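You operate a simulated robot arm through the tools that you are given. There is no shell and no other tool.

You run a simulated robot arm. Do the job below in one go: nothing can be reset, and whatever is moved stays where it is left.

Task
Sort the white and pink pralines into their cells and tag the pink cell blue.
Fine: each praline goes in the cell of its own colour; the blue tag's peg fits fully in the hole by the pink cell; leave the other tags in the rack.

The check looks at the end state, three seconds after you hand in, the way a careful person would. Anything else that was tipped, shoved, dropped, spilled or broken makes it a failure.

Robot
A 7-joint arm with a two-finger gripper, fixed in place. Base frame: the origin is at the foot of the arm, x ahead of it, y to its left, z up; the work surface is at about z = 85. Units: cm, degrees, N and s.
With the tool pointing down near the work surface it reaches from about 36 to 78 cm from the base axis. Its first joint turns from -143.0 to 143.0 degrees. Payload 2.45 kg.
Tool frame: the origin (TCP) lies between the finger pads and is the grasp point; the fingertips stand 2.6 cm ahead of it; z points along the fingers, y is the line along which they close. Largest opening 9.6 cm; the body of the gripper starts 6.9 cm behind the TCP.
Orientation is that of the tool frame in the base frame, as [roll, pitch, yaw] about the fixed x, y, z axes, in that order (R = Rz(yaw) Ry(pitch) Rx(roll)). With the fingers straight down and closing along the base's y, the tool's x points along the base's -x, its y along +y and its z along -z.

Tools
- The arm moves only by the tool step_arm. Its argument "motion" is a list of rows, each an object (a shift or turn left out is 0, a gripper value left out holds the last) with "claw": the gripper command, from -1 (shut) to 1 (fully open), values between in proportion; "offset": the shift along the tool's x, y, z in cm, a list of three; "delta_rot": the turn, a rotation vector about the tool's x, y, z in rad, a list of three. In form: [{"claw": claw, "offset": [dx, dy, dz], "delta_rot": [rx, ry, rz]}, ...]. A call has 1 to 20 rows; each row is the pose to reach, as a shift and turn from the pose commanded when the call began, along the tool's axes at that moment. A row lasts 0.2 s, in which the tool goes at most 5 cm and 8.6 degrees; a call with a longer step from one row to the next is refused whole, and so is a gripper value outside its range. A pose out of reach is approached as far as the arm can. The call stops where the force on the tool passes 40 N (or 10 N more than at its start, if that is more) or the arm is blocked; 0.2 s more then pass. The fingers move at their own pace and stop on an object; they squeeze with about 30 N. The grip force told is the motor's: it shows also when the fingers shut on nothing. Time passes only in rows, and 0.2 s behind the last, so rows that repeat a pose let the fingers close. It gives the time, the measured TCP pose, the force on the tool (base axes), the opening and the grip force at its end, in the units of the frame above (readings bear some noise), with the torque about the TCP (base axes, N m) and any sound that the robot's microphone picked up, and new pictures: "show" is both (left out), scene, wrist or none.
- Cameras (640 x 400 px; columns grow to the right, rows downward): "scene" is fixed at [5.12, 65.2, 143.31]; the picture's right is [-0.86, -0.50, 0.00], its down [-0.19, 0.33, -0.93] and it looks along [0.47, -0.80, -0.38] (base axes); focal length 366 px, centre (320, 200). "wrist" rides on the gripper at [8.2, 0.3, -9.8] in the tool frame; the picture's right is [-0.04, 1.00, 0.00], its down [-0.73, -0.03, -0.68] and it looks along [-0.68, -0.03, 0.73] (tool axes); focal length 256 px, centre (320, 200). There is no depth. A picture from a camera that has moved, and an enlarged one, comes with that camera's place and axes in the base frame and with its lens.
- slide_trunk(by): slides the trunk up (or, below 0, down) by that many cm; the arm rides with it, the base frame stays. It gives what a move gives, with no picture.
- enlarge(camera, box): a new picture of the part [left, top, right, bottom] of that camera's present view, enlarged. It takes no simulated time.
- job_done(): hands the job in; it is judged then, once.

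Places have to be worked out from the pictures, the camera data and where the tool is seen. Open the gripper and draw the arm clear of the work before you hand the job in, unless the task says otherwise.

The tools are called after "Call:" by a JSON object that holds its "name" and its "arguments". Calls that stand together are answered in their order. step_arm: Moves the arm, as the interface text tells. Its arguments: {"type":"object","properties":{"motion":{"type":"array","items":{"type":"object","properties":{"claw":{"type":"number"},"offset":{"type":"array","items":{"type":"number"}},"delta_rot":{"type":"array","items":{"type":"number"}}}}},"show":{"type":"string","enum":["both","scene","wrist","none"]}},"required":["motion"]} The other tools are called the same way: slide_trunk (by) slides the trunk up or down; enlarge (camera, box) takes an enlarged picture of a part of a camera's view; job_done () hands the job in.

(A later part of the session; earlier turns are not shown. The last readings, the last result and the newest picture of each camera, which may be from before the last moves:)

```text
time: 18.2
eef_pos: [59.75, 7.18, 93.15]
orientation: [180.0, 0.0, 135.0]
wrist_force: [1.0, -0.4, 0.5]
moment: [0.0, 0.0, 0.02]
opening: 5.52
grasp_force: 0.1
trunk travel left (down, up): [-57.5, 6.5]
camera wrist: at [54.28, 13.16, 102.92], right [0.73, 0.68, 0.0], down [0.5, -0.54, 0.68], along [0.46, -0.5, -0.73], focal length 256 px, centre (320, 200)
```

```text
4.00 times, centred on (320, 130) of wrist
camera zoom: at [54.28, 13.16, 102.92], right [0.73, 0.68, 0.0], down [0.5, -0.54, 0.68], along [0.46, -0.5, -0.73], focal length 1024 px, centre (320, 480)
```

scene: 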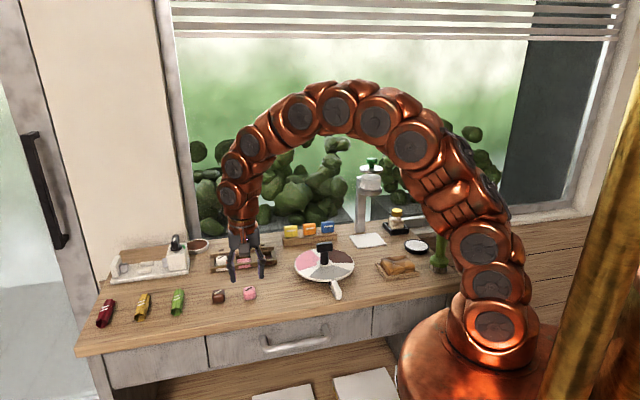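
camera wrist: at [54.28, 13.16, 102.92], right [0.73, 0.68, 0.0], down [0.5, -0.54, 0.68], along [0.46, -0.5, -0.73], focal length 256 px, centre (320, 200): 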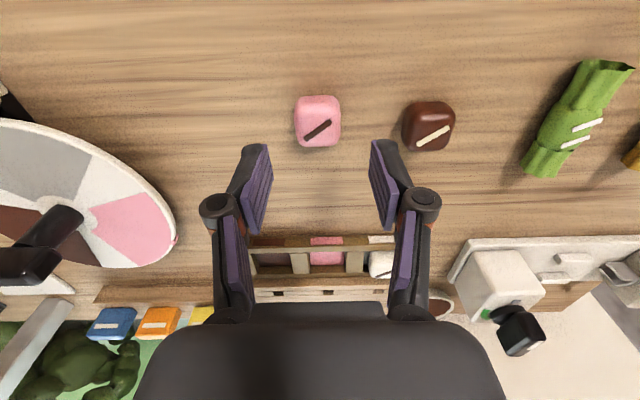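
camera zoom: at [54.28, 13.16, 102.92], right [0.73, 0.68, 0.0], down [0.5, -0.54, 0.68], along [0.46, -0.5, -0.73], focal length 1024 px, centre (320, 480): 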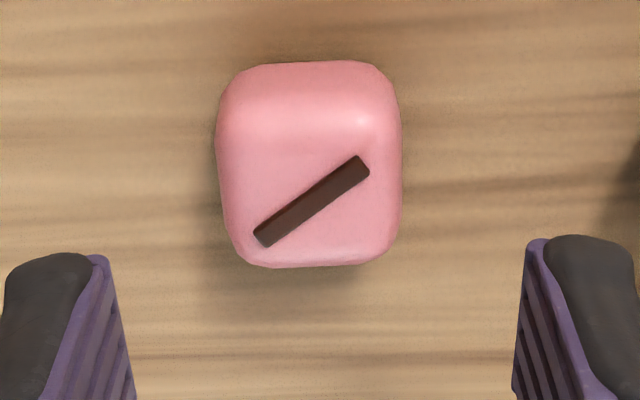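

The pink praline lines up with the fingers at about 45°, offset by −0.15 cm along the closing line. I'll correct that, come down to z≈88.7 and grip.

Call:
{"name": "step_arm", "arguments": {"motion": [{"claw": 0.15, "offset": [0.05, -0.15, 1.0]}, {"claw": 0.15, "offset": [0.05, -0.15, 2.2]}, {"claw": 0.15, "offset": [0.05, -0.15, 3.4]}, {"claw": 0.15, "offset": [0.05, -0.15, 4.3]}, {"claw": 0.15, "offset": [0.05, -0.15, 4.3]}, {"claw": -1, "offset": [0.05, -0.15, 4.3]}, {"claw": -1, "offset": [0.05, -0.15, 4.3]}, {"claw": -1, "offset": [0.05, -0.15, 4.3]}, {"claw": -1, "offset": [0.05, -0.15, 4.3]}], "show": "both"}}

Call:
{"name": "enlarge", "arguments": {"camera": "scene", "box": [205, 245, 295, 305]}}

```text
time: 20.2
eef_pos: [59.73, 7.01, 88.67]
orientation: [-180.0, 0.0, 135.0]
wrist_force: [0.0, -0.1, -0.1]
moment: [-0.02, -0.03, -0.01]
opening: 2.98
grasp_force: 30.3
trunk travel left (down, up): [-57.5, 6.5]
camera wrist: at [54.22, 13.12, 98.4], right [0.73, 0.68, 0.0], down [0.5, -0.54, 0.68], along [0.46, -0.5, -0.73], focal length 256 px, centre (320, 200)
```

scene: 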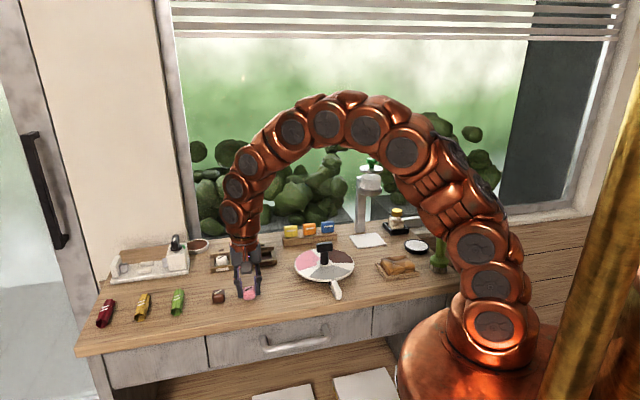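
wrist: 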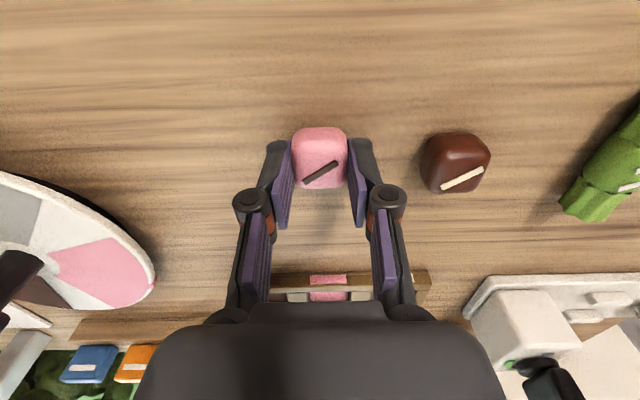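

```text
6.67 times, centred on (250, 275) of scene
camera zoom: at [5.12, 65.2, 143.31], right [-0.86, -0.5, 0.0], down [-0.19, 0.33, -0.93], along [0.47, -0.8, -0.38], focal length 2443 px, centre (787, -300)
```

zoom: 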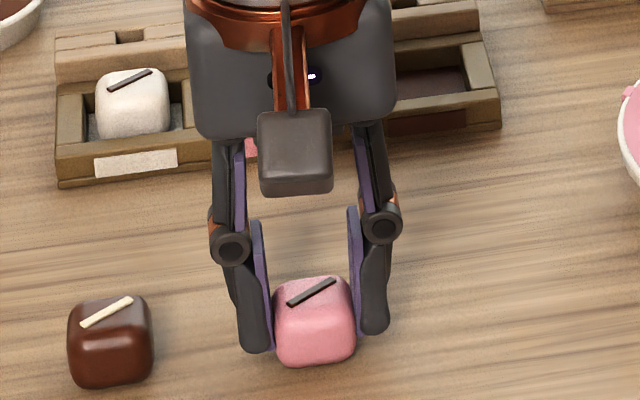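

The pink praline is gripped at the same height as the white one. I'll lift it clear and carry it over the pink cell near (71.9,-4.6).

Call:
{"name": "step_arm", "arguments": {"motion": [{"claw": -1, "offset": [0, 0, -1]}, {"claw": -1, "offset": [0, 0, -3.5]}, {"claw": -1, "offset": [0, 0, -6.5]}, {"claw": -1, "offset": [0, 0, -8]}, {"claw": -1, "offset": [-3.8, 0.1, -8]}, {"claw": -1, "offset": [-8, 0.2, -8]}, {"claw": -1, "offset": [-12.2, 0.3, -8]}, {"claw": -1, "offset": [-15.6, 0.44, -7.5]}, {"claw": -1, "offset": [-16.83, 0.44, -7]}, {"claw": -1, "offset": [-16.83, 0.44, -7]}, {"claw": -1, "offset": [-16.83, 0.44, -5]}, {"claw": -1, "offset": [-16.83, 0.44, -5]}, {"claw": -1, "offset": [-16.83, 0.44, -5]}], "show": "both"}}

Call:
{"name": "enlarge", "arguments": {"camera": "wrist", "box": [200, 60, 440, 210]}}

Call:
{"name": "enlarge", "arguments": {"camera": "scene", "box": [200, 225, 290, 282]}}

```text
time: 23.0
eef_pos: [71.87, -4.53, 93.79]
orientation: [-179.9, 0.0, 135.0]
wrist_force: [0.6, -0.2, -0.2]
moment: [0.0, -0.03, -0.02]
opening: 2.97
grasp_force: 30.0
trunk travel left (down, up): [-57.5, 6.5]
camera wrist: at [66.38, 1.58, 103.62], right [0.73, 0.68, 0.0], down [0.5, -0.54, 0.68], along [0.46, -0.5, -0.73], focal length 256 px, centre (320, 200)
```

scene: 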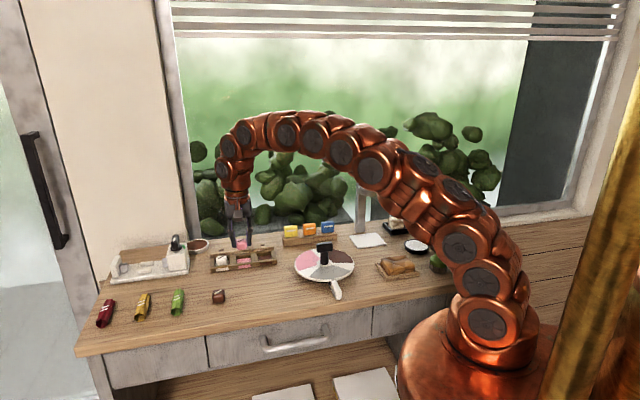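
wrist: 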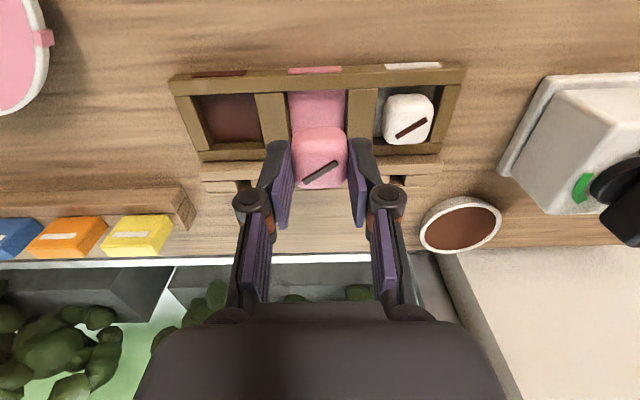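

```text
2.67 times, centred on (320, 135) of wrist
camera zoom: at [66.38, 1.58, 103.62], right [0.73, 0.68, 0.0], down [0.5, -0.54, 0.68], along [0.46, -0.5, -0.73], focal length 683 px, centre (320, 373)
```

zoom: 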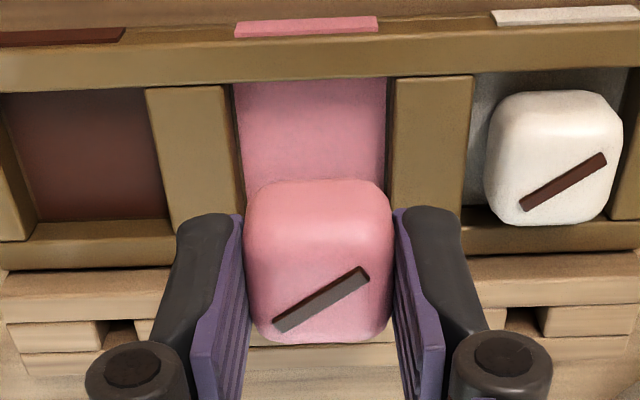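

```text
7.02 times, centred on (245, 254) of scene
camera zoom: at [5.12, 65.2, 143.31], right [-0.86, -0.5, 0.0], down [-0.19, 0.33, -0.93], along [0.47, -0.8, -0.38], focal length 2572 px, centre (846, -175)
```

zoom: 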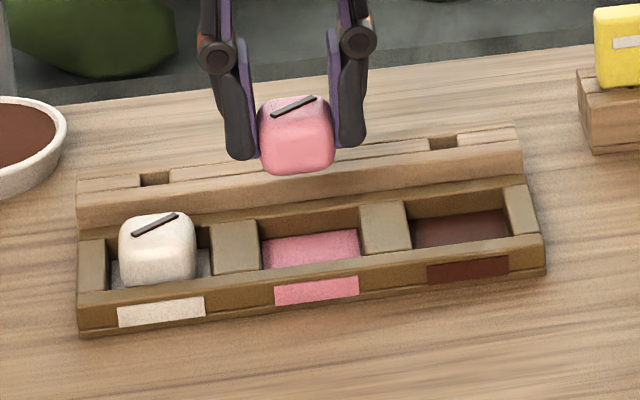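

The pink praline is over the pink cell. The cell reads about 0.12 cm off along the row, so I'll correct that and lower it into the cell.

Call:
{"name": "step_arm", "arguments": {"motion": [{"claw": -1, "offset": [0, -0.12, 1.2]}, {"claw": -1, "offset": [0, -0.12, 2.4]}, {"claw": -1, "offset": [0, -0.12, 3.4]}, {"claw": -1, "offset": [0, -0.12, 4.1]}, {"claw": -1, "offset": [0, -0.12, 4.1]}, {"claw": -1, "offset": [0, -0.12, 4.1]}], "show": "both"}}

Call:
{"name": "enlarge", "arguments": {"camera": "wrist", "box": [200, 60, 440, 210]}}

Call:
{"name": "enlarge", "arguments": {"camera": "scene", "box": [200, 225, 290, 282]}}

```text
time: 24.4
eef_pos: [71.73, -4.65, 89.58]
orientation: [-180.0, 0.0, 135.0]
wrist_force: [0.9, 0.9, 0.2]
moment: [-0.03, 0.0, 0.02]
opening: 2.98
grasp_force: 30.2
trunk travel left (down, up): [-57.5, 6.5]
camera wrist: at [66.2, 1.37, 99.43], right [0.73, 0.68, 0.0], down [0.5, -0.54, 0.68], along [0.46, -0.5, -0.73], focal length 256 px, centre (320, 200)
```

scene: 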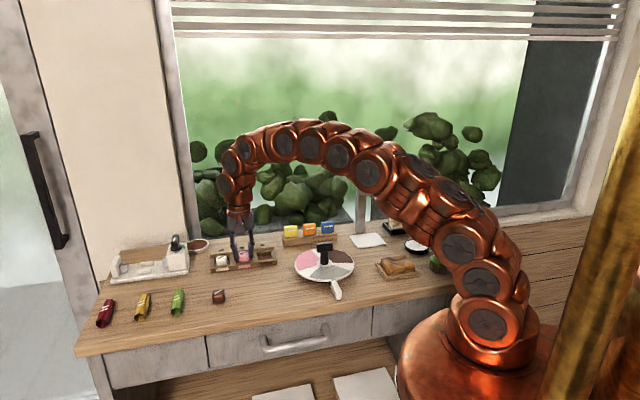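
wrist: 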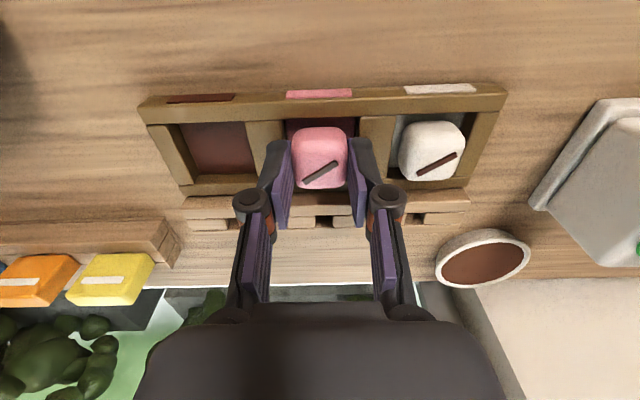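

```text
2.67 times, centred on (320, 135) of wrist
camera zoom: at [66.2, 1.37, 99.43], right [0.73, 0.68, 0.0], down [0.5, -0.54, 0.68], along [0.46, -0.5, -0.73], focal length 683 px, centre (320, 373)
```

zoom: 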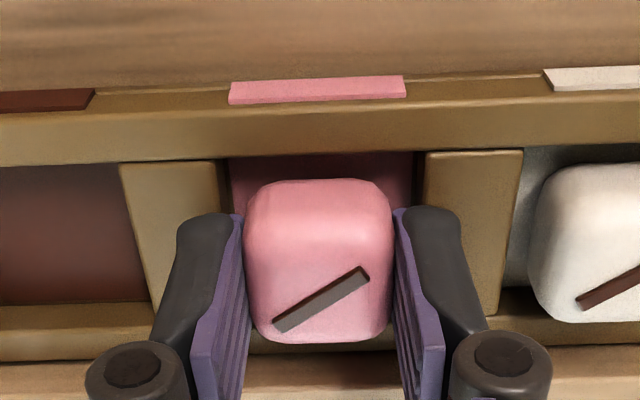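

```text
7.02 times, centred on (245, 254) of scene
camera zoom: at [5.12, 65.2, 143.31], right [-0.86, -0.5, 0.0], down [-0.19, 0.33, -0.93], along [0.47, -0.8, -0.38], focal length 2572 px, centre (846, -175)
```

zoom: 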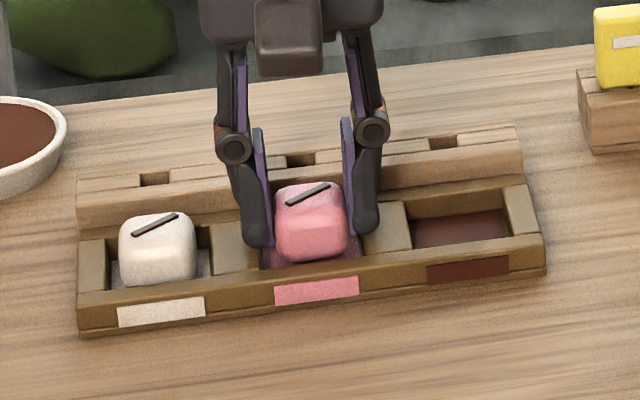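

The pink praline is inside the pink cell, with room to the white praline next to it. I'll lower it a touch more, open slightly, and lift away.

Call:
{"name": "step_arm", "arguments": {"motion": [{"claw": -1, "offset": [0, 0, 0.15]}, {"claw": -1, "offset": [0, 0, 0.25]}, {"claw": -1, "offset": [0, 0, 0.25]}, {"claw": -0.18, "offset": [0, 0, 0.25]}, {"claw": -0.18, "offset": [0, 0, 0.25]}, {"claw": -0.18, "offset": [0, 0, 0.25]}, {"claw": -0.18, "offset": [0, 0, -1]}, {"claw": -0.18, "offset": [0, 0, -3]}, {"claw": -0.18, "offset": [0, 0, -6]}, {"claw": -0.18, "offset": [0, 0, -9]}, {"claw": -0.18, "offset": [0, 0, -9]}], "show": "both"}}

Call:
{"name": "enlarge", "arguments": {"camera": "wrist", "box": [200, 40, 440, 190]}}

Call:
{"name": "enlarge", "arguments": {"camera": "scene", "box": [200, 225, 290, 282]}}

```text
time: 26.8
eef_pos: [71.71, -4.69, 98.59]
orientation: [-180.0, 0.0, 135.0]
wrist_force: [0.3, -0.2, 0.7]
moment: [-0.03, 0.01, 0.04]
opening: 3.99
grasp_force: 0.0
trunk travel left (down, up): [-57.5, 6.5]
camera wrist: at [66.25, 1.31, 108.39], right [0.73, 0.68, 0.0], down [0.5, -0.54, 0.68], along [0.46, -0.5, -0.73], focal length 256 px, centre (320, 200)
```

scene: 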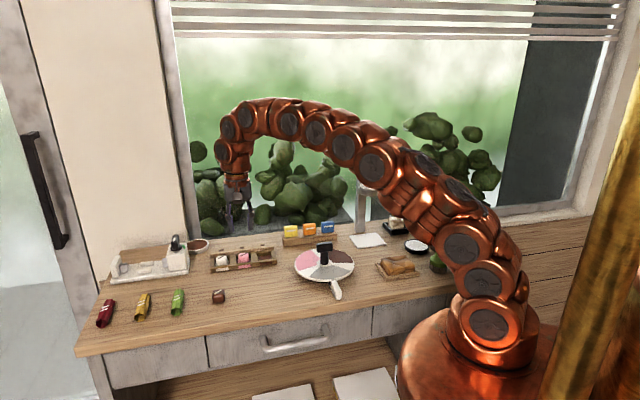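
wrist: 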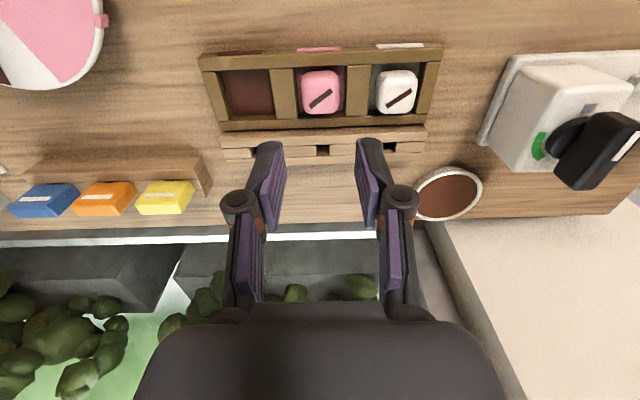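

```text
2.67 times, centred on (320, 115) of wrist
camera zoom: at [66.25, 1.31, 108.39], right [0.73, 0.68, 0.0], down [0.5, -0.54, 0.68], along [0.46, -0.5, -0.73], focal length 683 px, centre (320, 427)
```

zoom: 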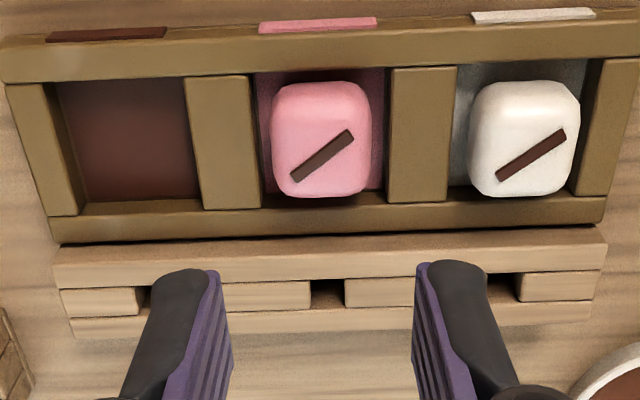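

```text
7.02 times, centred on (245, 254) of scene
camera zoom: at [5.12, 65.2, 143.31], right [-0.86, -0.5, 0.0], down [-0.19, 0.33, -0.93], along [0.47, -0.8, -0.38], focal length 2572 px, centre (846, -175)
```

zoom: 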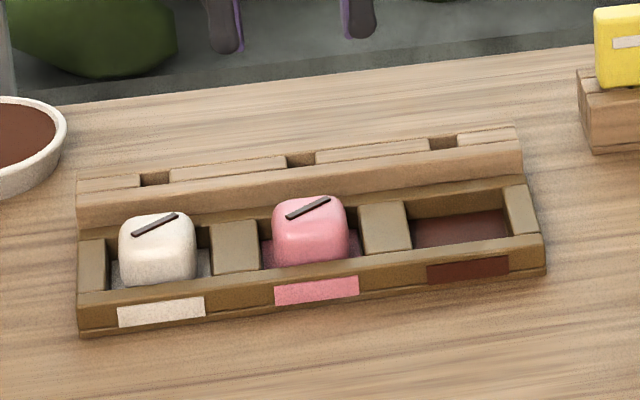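

Both pralines are now in their own cells. I'll go above the tag rack near (58.5,-27.5) to study the blue tag and the tall post beside it.

Call:
{"name": "step_arm", "arguments": {"motion": [{"claw": 0, "offset": [-0.95, -3.65, -0.4]}, {"claw": 0, "offset": [-1.9, -7.3, -0.8]}, {"claw": 0, "offset": [-2.9, -10.95, -1.2]}, {"claw": 0, "offset": [-3.9, -14.6, -1.4]}, {"claw": 0, "offset": [-4.9, -18.25, -1.4]}, {"claw": 0, "offset": [-5.8, -21.9, -1.4]}, {"claw": 0, "offset": [-6.78, -25.55, -1.4]}, {"claw": 0, "offset": [-6.78, -25.55, -1.4]}, {"claw": 0, "offset": [-6.78, -25.55, -1.4]}], "show": "both"}}

Call:
{"name": "enlarge", "arguments": {"camera": "wrist", "box": [200, 40, 440, 190]}}

Call:
{"name": "enlarge", "arguments": {"camera": "scene", "box": [270, 140, 430, 260]}}

```text
time: 28.8
eef_pos: [58.67, -27.64, 99.97]
orientation: [-180.0, 0.1, 135.0]
wrist_force: [0.6, 0.4, -0.5]
moment: [0.0, 0.02, -0.01]
opening: 4.81
grasp_force: 0.0
trunk travel left (down, up): [-57.5, 6.5]
camera wrist: at [53.09, -21.62, 109.82], right [0.73, 0.68, 0.0], down [0.5, -0.54, 0.68], along [0.46, -0.5, -0.73], focal length 256 px, centre (320, 200)
```

scene: 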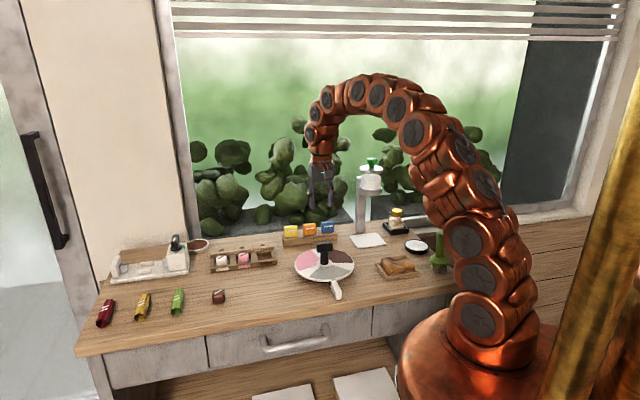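
wrist: 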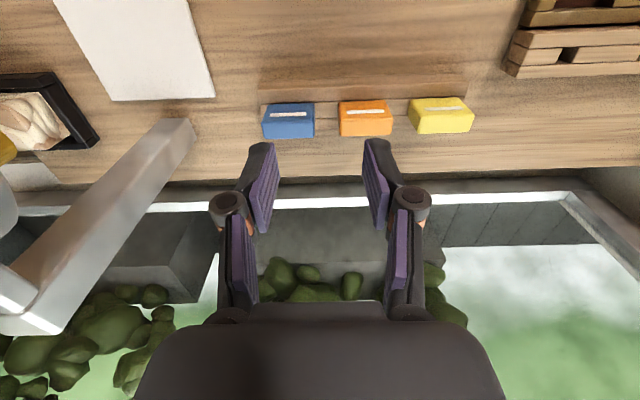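

```text
2.67 times, centred on (320, 115) of wrist
camera zoom: at [53.09, -21.62, 109.82], right [0.73, 0.68, 0.0], down [0.5, -0.54, 0.68], along [0.46, -0.5, -0.73], focal length 683 px, centre (320, 427)
```

zoom: 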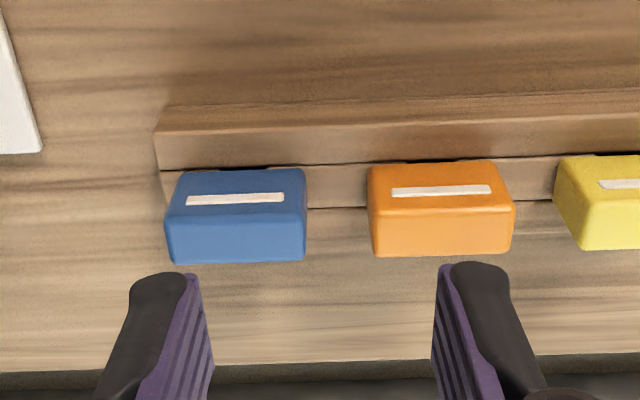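

```text
3.33 times, centred on (350, 200) of scene
camera zoom: at [5.12, 65.2, 143.31], right [-0.86, -0.5, 0.0], down [-0.19, 0.33, -0.93], along [0.47, -0.8, -0.38], focal length 1222 px, centre (220, 200)
```

zoom: 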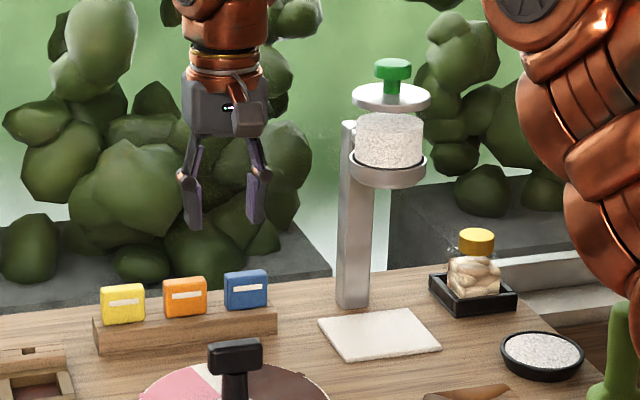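

The tag rack also lies at about 45°, and there is roughly a 2 cm gap between the blue and orange tags. The dispenser post at about (52,-42) is well clear if I keep this yaw. I'll centre over the blue tag near (57.9,-30.6) and look again from lower down.

Call:
{"name": "step_arm", "arguments": {"motion": [{"claw": 0.08, "offset": [-0.9, -1.3, 1.2]}, {"claw": 0.08, "offset": [-1.77, -2.62, 2.4]}, {"claw": 0.08, "offset": [-1.77, -2.62, 3.5]}, {"claw": 0.08, "offset": [-1.77, -2.62, 3.5]}, {"claw": 0.08, "offset": [-1.77, -2.62, 3.5]}], "show": "both"}}

Call:
{"name": "enlarge", "arguments": {"camera": "wrist", "box": [220, 80, 420, 205]}}

Call:
{"name": "enlarge", "arguments": {"camera": "scene", "box": [280, 195, 360, 250]}}

```text
time: 30.0
eef_pos: [57.86, -30.57, 96.3]
orientation: [-179.9, 0.0, 135.0]
wrist_force: [0.4, -0.3, 0.8]
moment: [0.0, -0.01, -0.01]
opening: 5.18
grasp_force: 0.0
trunk travel left (down, up): [-57.5, 6.5]
camera wrist: at [52.49, -24.56, 106.17], right [0.73, 0.68, 0.0], down [0.5, -0.54, 0.68], along [0.46, -0.5, -0.73], focal length 256 px, centre (320, 200)
```

scene: 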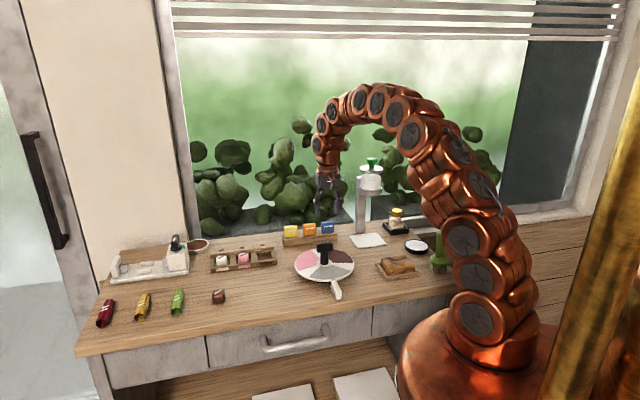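
wrist: 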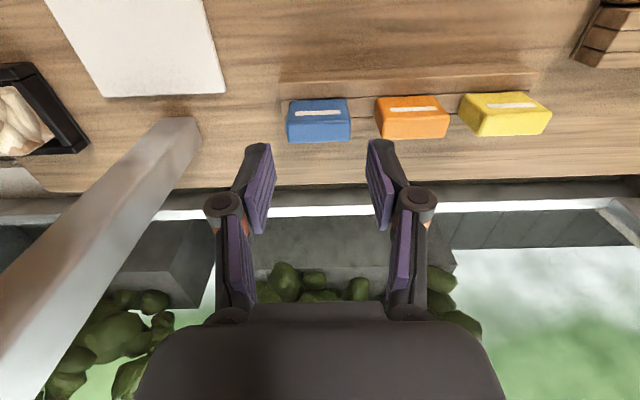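

```text
3.20 times, centred on (320, 142) of wrist
camera zoom: at [52.49, -24.56, 106.17], right [0.73, 0.68, 0.0], down [0.5, -0.54, 0.68], along [0.46, -0.5, -0.73], focal length 819 px, centre (320, 384)
```

zoom: 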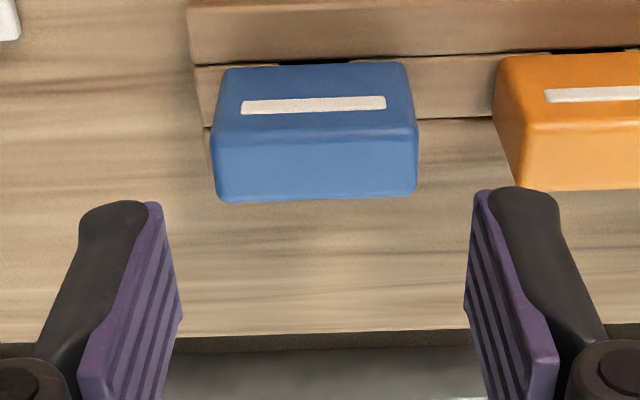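

```text
7.27 times, centred on (320, 222) of scene
camera zoom: at [5.12, 65.2, 143.31], right [-0.86, -0.5, 0.0], down [-0.19, 0.33, -0.93], along [0.47, -0.8, -0.38], focal length 2665 px, centre (320, 36)
```

zoom: 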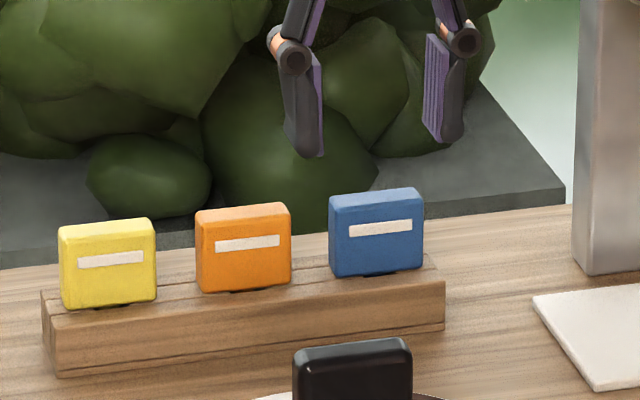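

I need the tag's exact shape, so I'll zoom in harder on it from both cameras.

Call:
{"name": "enlarge", "arguments": {"camera": "scene", "box": [315, 215, 340, 235]}}

Call:
{"name": "enlarge", "arguments": {"camera": "wrist", "box": [270, 90, 370, 152]}}

```text
16.00 times, centred on (328, 225) of scene
camera zoom: at [5.12, 65.2, 143.31], right [-0.86, -0.5, 0.0], down [-0.19, 0.33, -0.93], along [0.47, -0.8, -0.38], focal length 5864 px, centre (200, -200)
```

zoom: 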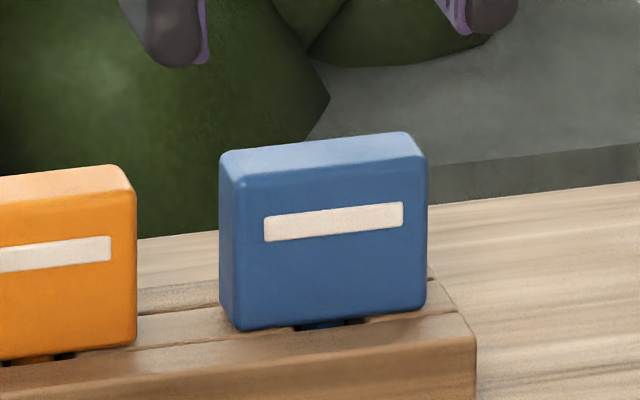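

```text
6.40 times, centred on (320, 121) of wrist
camera zoom: at [52.49, -24.56, 106.17], right [0.73, 0.68, 0.0], down [0.5, -0.54, 0.68], along [0.46, -0.5, -0.73], focal length 1638 px, centre (320, 706)
```

zoom: 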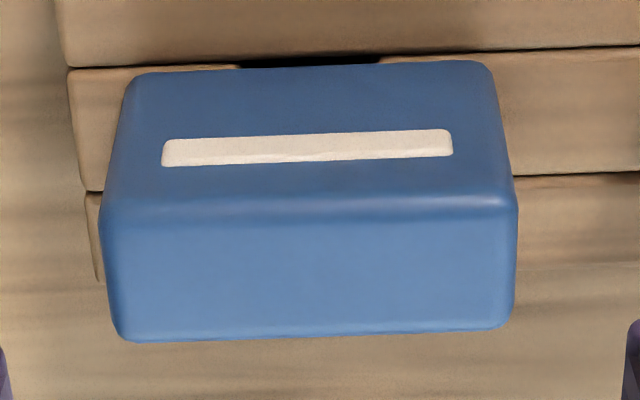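

The tag measures about 4.15 wide, 1.5 thick and 3.3 tall, from z=87.5 to 90.8. It is offset (-0.06,-0.09) from the TCP, and each finger has about 0.5 cm to either neighbour. I'll come down partway between the tags and check.

Call:
{"name": "step_arm", "arguments": {"motion": [{"claw": 0.08, "offset": [-0.06, -0.09, 1.0]}, {"claw": 0.08, "offset": [-0.06, -0.09, 2.2]}, {"claw": 0.08, "offset": [-0.06, -0.09, 3.2]}, {"claw": 0.08, "offset": [-0.06, -0.09, 4.0]}, {"claw": 0.08, "offset": [-0.06, -0.09, 4.0]}, {"claw": 0.08, "offset": [-0.06, -0.09, 4.0]}], "show": "both"}}

Call:
{"name": "enlarge", "arguments": {"camera": "wrist", "box": [220, 80, 420, 205]}}

Call:
{"name": "enlarge", "arguments": {"camera": "scene", "box": [300, 205, 350, 240]}}

```text
time: 31.4
eef_pos: [57.72, -30.75, 92.56]
orientation: [-180.0, 0.1, 135.0]
wrist_force: [-0.6, -0.6, -0.9]
moment: [0.01, -0.01, -0.01]
opening: 5.15
grasp_force: 0.1
trunk travel left (down, up): [-57.5, 6.5]
camera wrist: at [52.22, -24.78, 102.25], right [0.73, 0.68, 0.0], down [0.5, -0.54, 0.68], along [0.46, -0.5, -0.73], focal length 256 px, centre (320, 200)
```

scene: 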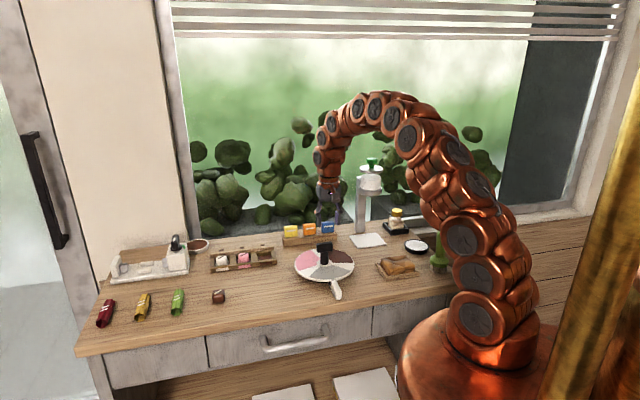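
wrist: 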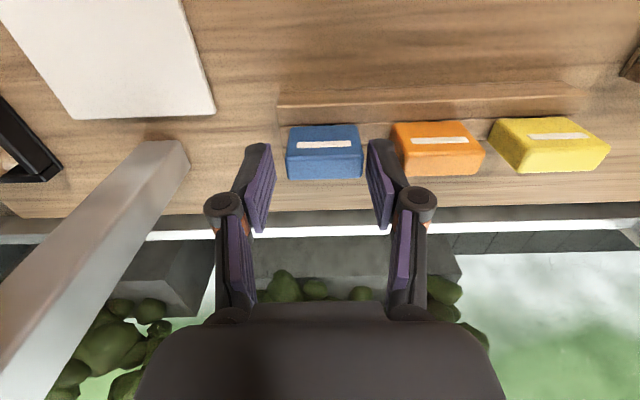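

```text
3.20 times, centred on (320, 142) of wrist
camera zoom: at [52.22, -24.78, 102.25], right [0.73, 0.68, 0.0], down [0.5, -0.54, 0.68], along [0.46, -0.5, -0.73], focal length 819 px, centre (320, 384)
```

zoom: 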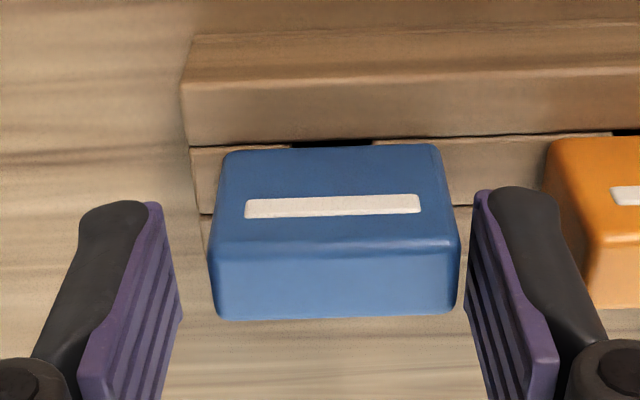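

```text
11.43 times, centred on (325, 222) of scene
camera zoom: at [5.12, 65.2, 143.31], right [-0.86, -0.5, 0.0], down [-0.19, 0.33, -0.93], along [0.47, -0.8, -0.38], focal length 4188 px, centre (263, -57)
```

zoom: 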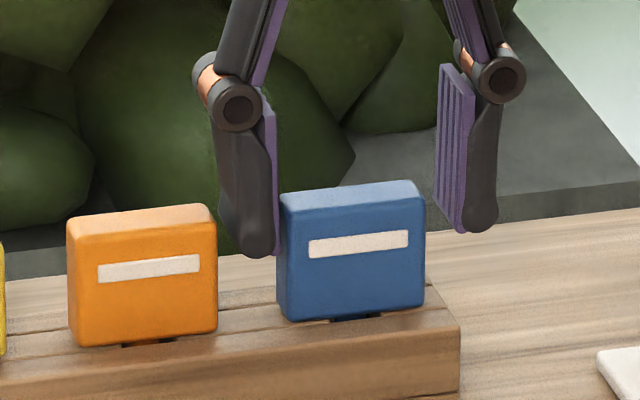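

From here the tag reads about 0.2 cm off along the closing line and -0.1 cm across. I'll correct for that and come down the rest of the way, without closing yet.

Call:
{"name": "step_arm", "arguments": {"motion": [{"claw": 0.08, "offset": [-0.1, 0.2, 0]}, {"claw": 0.08, "offset": [-0.1, 0.2, 0.6]}, {"claw": 0.08, "offset": [-0.1, 0.2, 1.2]}, {"claw": 0.08, "offset": [-0.1, 0.2, 1.6]}, {"claw": 0.08, "offset": [-0.1, 0.2, 1.6]}, {"claw": 0.08, "offset": [-0.1, 0.2, 1.6]}, {"claw": 0.08, "offset": [-0.1, 0.2, 1.6]}], "show": "both"}}

Call:
{"name": "enlarge", "arguments": {"camera": "wrist", "box": [220, 80, 420, 205]}}

Call:
{"name": "enlarge", "arguments": {"camera": "scene", "box": [300, 205, 350, 240]}}

```text
time: 33.0
eef_pos: [58.11, -30.6, 90.89]
orientation: [-180.0, 0.0, 135.0]
wrist_force: [0.2, -0.3, 0.0]
moment: [0.02, 0.0, -0.01]
opening: 5.18
grasp_force: 0.1
trunk travel left (down, up): [-57.5, 6.5]
camera wrist: at [52.58, -24.51, 100.67], right [0.73, 0.68, 0.0], down [0.5, -0.54, 0.68], along [0.46, -0.5, -0.73], focal length 256 px, centre (320, 200)
```

scene: 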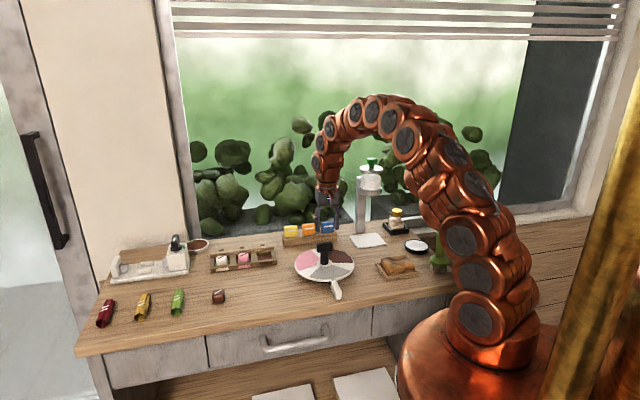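
wrist: 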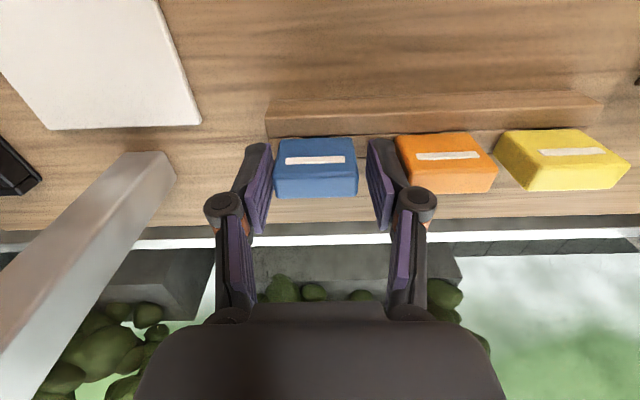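

```text
3.20 times, centred on (320, 142) of wrist
camera zoom: at [52.58, -24.51, 100.67], right [0.73, 0.68, 0.0], down [0.5, -0.54, 0.68], along [0.46, -0.5, -0.73], focal length 819 px, centre (320, 384)
```

zoom: 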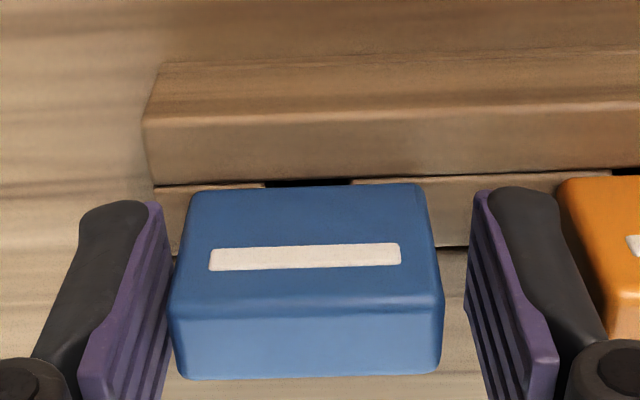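

```text
11.43 times, centred on (325, 222) of scene
camera zoom: at [5.12, 65.2, 143.31], right [-0.86, -0.5, 0.0], down [-0.19, 0.33, -0.93], along [0.47, -0.8, -0.38], focal length 4188 px, centre (263, -57)
```

zoom: 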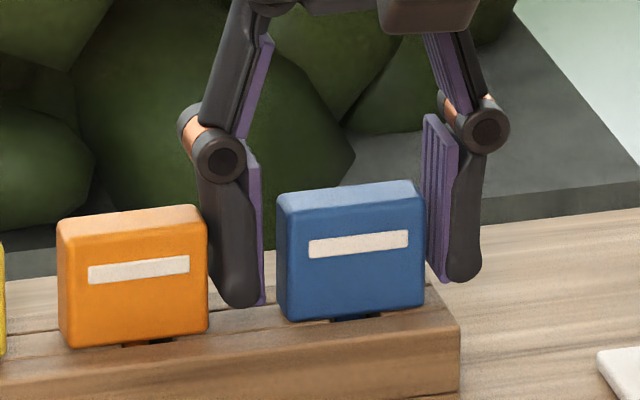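

The finger on the orange side has nudged the orange tag a few millimetres in its slot. It is still upright and seated. The blue tag now sits about 0.16 cm to the other side of the finger centre, so I'll move back by that much and recheck before closing.

Call:
{"name": "step_arm", "arguments": {"motion": [{"claw": 0.04, "offset": [0, -0.08, 0]}, {"claw": 0.0, "offset": [0, -0.16, 0]}, {"claw": 0.0, "offset": [0, -0.16, 0]}, {"claw": 0.0, "offset": [0, -0.16, 0]}], "show": "both"}}

Call:
{"name": "enlarge", "arguments": {"camera": "wrist", "box": [220, 80, 420, 205]}}

Call:
{"name": "enlarge", "arguments": {"camera": "scene", "box": [280, 205, 350, 250]}}

```text
time: 34.0
eef_pos: [57.85, -30.75, 90.86]
orientation: [-179.9, 0.0, 135.0]
wrist_force: [-0.6, -0.4, 0.0]
moment: [-0.02, 0.0, 0.0]
opening: 4.79
grasp_force: 0.0
trunk travel left (down, up): [-57.5, 6.5]
camera wrist: at [52.4, -24.67, 100.69], right [0.73, 0.68, 0.0], down [0.5, -0.54, 0.68], along [0.46, -0.5, -0.73], focal length 256 px, centre (320, 200)
```

scene: 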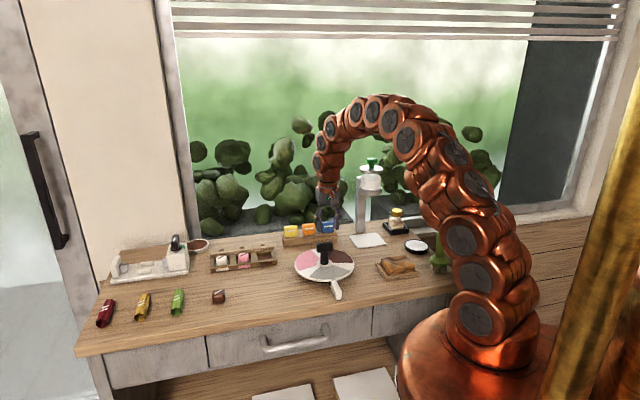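
wrist: 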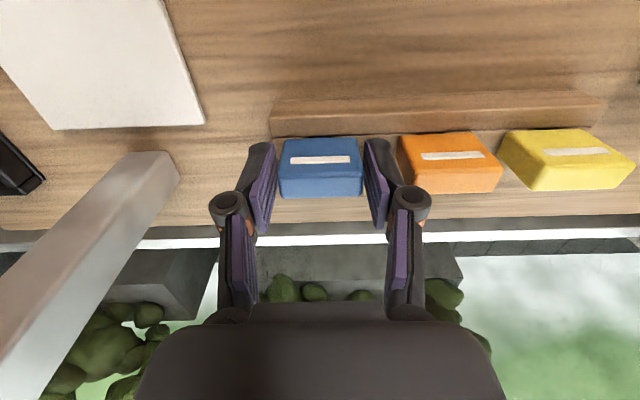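

```text
3.20 times, centred on (320, 142) of wrist
camera zoom: at [52.4, -24.67, 100.69], right [0.73, 0.68, 0.0], down [0.5, -0.54, 0.68], along [0.46, -0.5, -0.73], focal length 819 px, centre (320, 384)
```

zoom: 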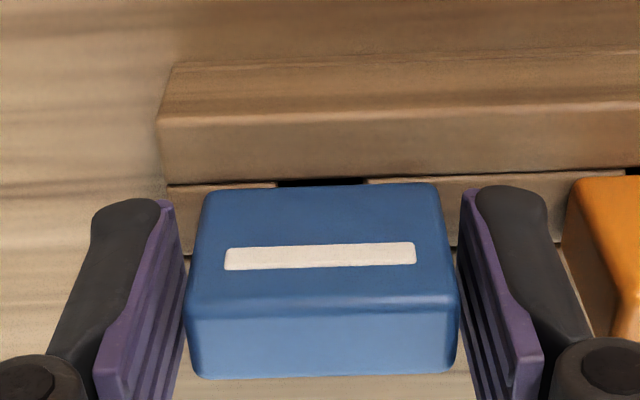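

```text
8.89 times, centred on (315, 228) of scene
camera zoom: at [5.12, 65.2, 143.31], right [-0.86, -0.5, 0.0], down [-0.19, 0.33, -0.93], along [0.47, -0.8, -0.38], focal length 3258 px, centre (364, -44)
```

zoom: 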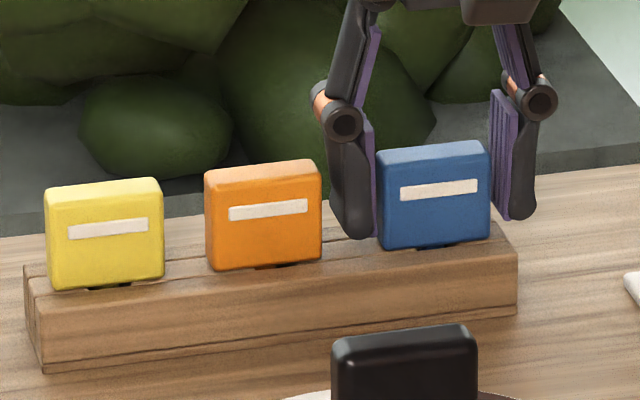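

The blue tag is now between the pads within about 0.1 cm, and the orange tag is free of the finger. I'll close on the blue tag.

Call:
{"name": "step_arm", "arguments": {"motion": [{"claw": -0.3, "offset": [0, 0, 0]}, {"claw": -1, "offset": [0, 0, 0]}, {"claw": -1, "offset": [0, 0, 0]}, {"claw": -1, "offset": [0, 0, 0]}, {"claw": -1, "offset": [0, 0, 0]}], "show": "both"}}

Call:
{"name": "enlarge", "arguments": {"camera": "wrist", "box": [220, 80, 420, 205]}}

Call:
{"name": "enlarge", "arguments": {"camera": "scene", "box": [280, 205, 350, 250]}}

```text
time: 35.2
eef_pos: [57.77, -30.71, 90.91]
orientation: [-179.9, 0.0, 135.0]
wrist_force: [0.8, -0.1, 0.2]
moment: [0.0, -0.01, 0.0]
opening: 4.07
grasp_force: 30.0
trunk travel left (down, up): [-57.5, 6.5]
camera wrist: at [52.4, -24.67, 100.7], right [0.73, 0.68, 0.0], down [0.5, -0.54, 0.68], along [0.46, -0.5, -0.73], focal length 256 px, centre (320, 200)
```

scene: 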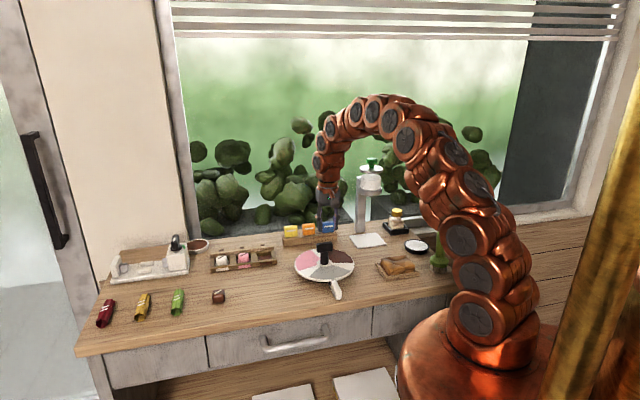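
wrist: 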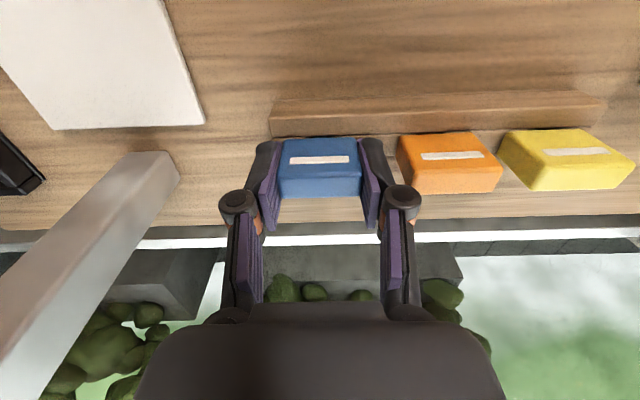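

```text
3.20 times, centred on (320, 142) of wrist
camera zoom: at [52.4, -24.67, 100.7], right [0.73, 0.68, 0.0], down [0.5, -0.54, 0.68], along [0.46, -0.5, -0.73], focal length 819 px, centre (320, 384)
```

zoom: 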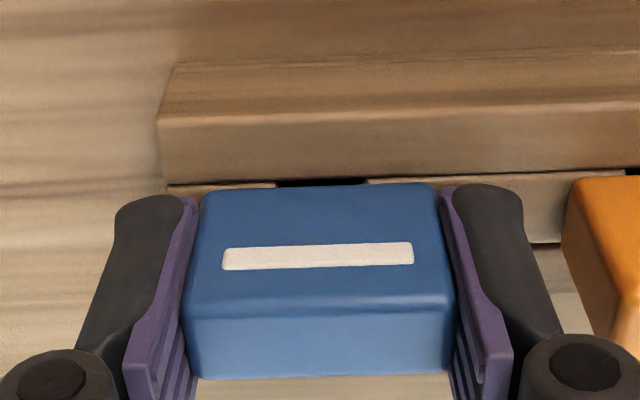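

```text
8.89 times, centred on (315, 228) of scene
camera zoom: at [5.12, 65.2, 143.31], right [-0.86, -0.5, 0.0], down [-0.19, 0.33, -0.93], along [0.47, -0.8, -0.38], focal length 3258 px, centre (364, -44)
```

zoom: 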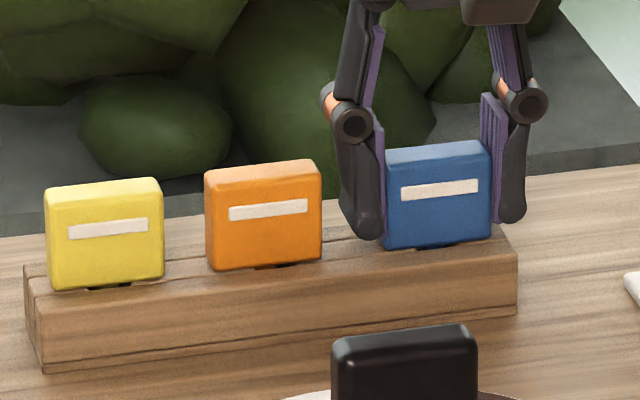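

I have the blue tag, with an opening of 4.07 cm and 30 N. I'll lift it straight up slowly.

Call:
{"name": "step_arm", "arguments": {"motion": [{"claw": -1, "offset": [0, 0, -0.6]}, {"claw": -1, "offset": [0, 0, -1.4]}, {"claw": -1, "offset": [0, 0, -2.4]}, {"claw": -1, "offset": [0, 0, -4]}, {"claw": -1, "offset": [0, 0, -6]}, {"claw": -1, "offset": [0, 0, -8]}, {"claw": -1, "offset": [0, 0, -8]}, {"claw": -1, "offset": [0, 0, -8]}], "show": "both"}}

Call:
{"name": "enlarge", "arguments": {"camera": "wrist", "box": [220, 80, 420, 205]}}

Call:
{"name": "enlarge", "arguments": {"camera": "scene", "box": [280, 185, 360, 250]}}

```text
time: 37.0
eef_pos: [57.97, -30.68, 98.98]
orientation: [-180.0, 0.0, 134.9]
wrist_force: [0.1, 0.2, -0.1]
moment: [0.04, -0.01, 0.02]
opening: 4.05
grasp_force: 29.3
trunk travel left (down, up): [-57.5, 6.5]
camera wrist: at [52.48, -24.68, 108.85], right [0.73, 0.68, 0.0], down [0.5, -0.54, 0.68], along [0.46, -0.5, -0.73], focal length 256 px, centre (320, 200)
```

scene: 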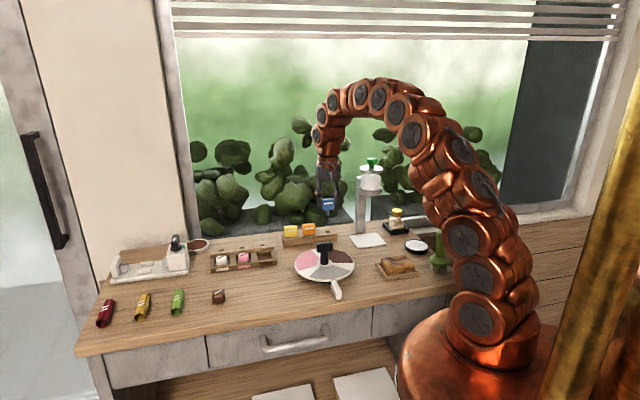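
wrist: 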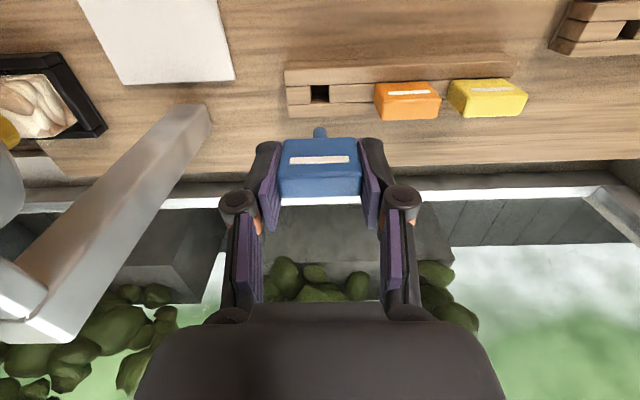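

```text
3.20 times, centred on (320, 142) of wrist
camera zoom: at [52.48, -24.68, 108.85], right [0.73, 0.68, 0.0], down [0.5, -0.54, 0.68], along [0.46, -0.5, -0.73], focal length 819 px, centre (320, 384)
```

zoom: 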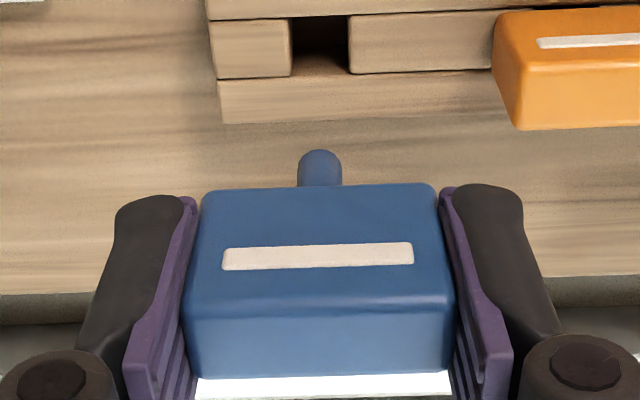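

```text
6.15 times, centred on (320, 218) of scene
camera zoom: at [5.12, 65.2, 143.31], right [-0.86, -0.5, 0.0], down [-0.19, 0.33, -0.93], along [0.47, -0.8, -0.38], focal length 2255 px, centre (320, 92)
```

zoom: 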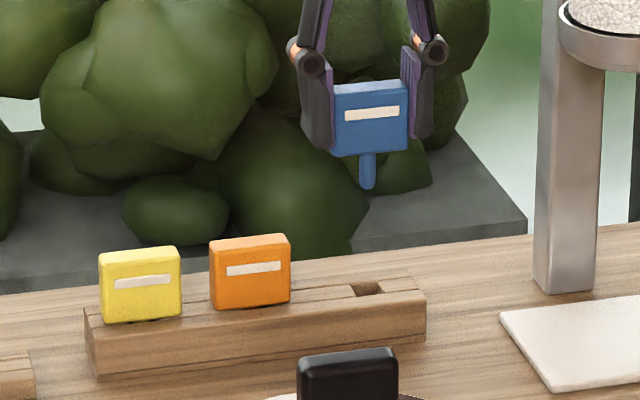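

The blue tag is out of the rack, showing a round peg about 0.75 cm thick and 2 cm long. The orange and yellow tags are still seated. I'll carry the tag over to the pink hole near (75.0,-7.85), keeping high over the other tags.

Call:
{"name": "step_arm", "arguments": {"motion": [{"claw": -1, "offset": [0.5, 3.5, -1]}, {"claw": -1, "offset": [1, 7.1, -1]}, {"claw": -1, "offset": [1.5, 10.7, -1]}, {"claw": -1, "offset": [2, 14.3, -1]}, {"claw": -1, "offset": [2.6, 17.9, -1]}, {"claw": -1, "offset": [3.2, 21.5, -1]}, {"claw": -1, "offset": [3.7, 25, -0.5]}, {"claw": -1, "offset": [4.14, 28.2, 0]}, {"claw": -1, "offset": [4.14, 28.2, 1.2]}, {"claw": -1, "offset": [4.14, 28.2, 2.4]}, {"claw": -1, "offset": [4.14, 28.2, 2.4]}, {"claw": -1, "offset": [4.14, 28.2, 2.4]}, {"claw": -1, "offset": [4.14, 28.2, 2.4]}], "show": "both"}}

Call:
{"name": "enlarge", "arguments": {"camera": "wrist", "box": [240, 60, 400, 160]}}

Call:
{"name": "enlarge", "arguments": {"camera": "scene", "box": [205, 215, 285, 270]}}

```text
time: 39.8
eef_pos: [74.94, -7.88, 96.55]
orientation: [180.0, 0.1, 135.0]
wrist_force: [-0.8, 0.6, 0.1]
moment: [0.0, 0.01, -0.01]
opening: 4.04
grasp_force: 30.9
trunk travel left (down, up): [-57.5, 6.5]
camera wrist: at [69.48, -1.82, 106.37], right [0.73, 0.68, 0.0], down [0.5, -0.54, 0.68], along [0.46, -0.5, -0.73], focal length 256 px, centre (320, 200)
```

scene: 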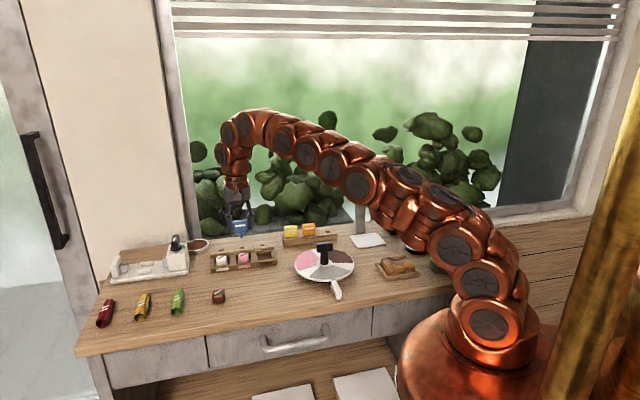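
wrist: 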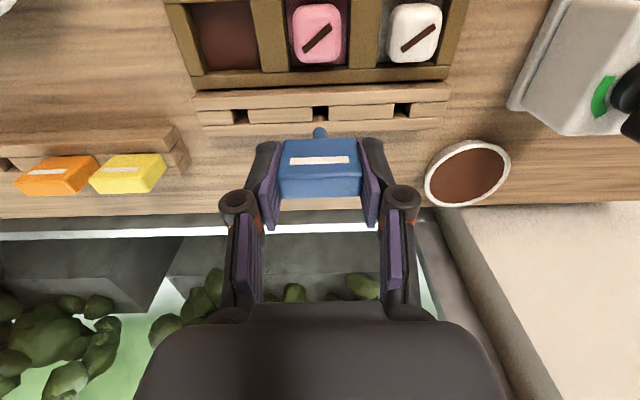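

```text
4.00 times, centred on (320, 110) of wrist
camera zoom: at [69.48, -1.82, 106.37], right [0.73, 0.68, 0.0], down [0.5, -0.54, 0.68], along [0.46, -0.5, -0.73], focal length 1024 px, centre (320, 560)
```

zoom: 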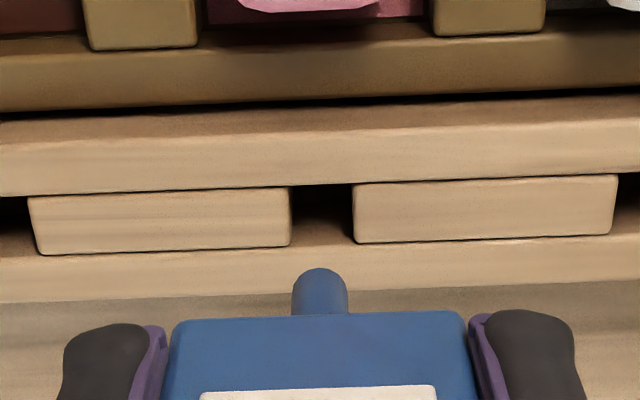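

```text
7.27 times, centred on (245, 242) of scene
camera zoom: at [5.12, 65.2, 143.31], right [-0.86, -0.5, 0.0], down [-0.19, 0.33, -0.93], along [0.47, -0.8, -0.38], focal length 2665 px, centre (866, -109)
```

zoom: 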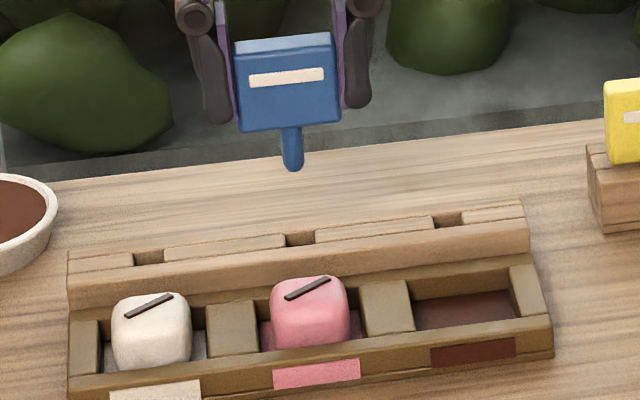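

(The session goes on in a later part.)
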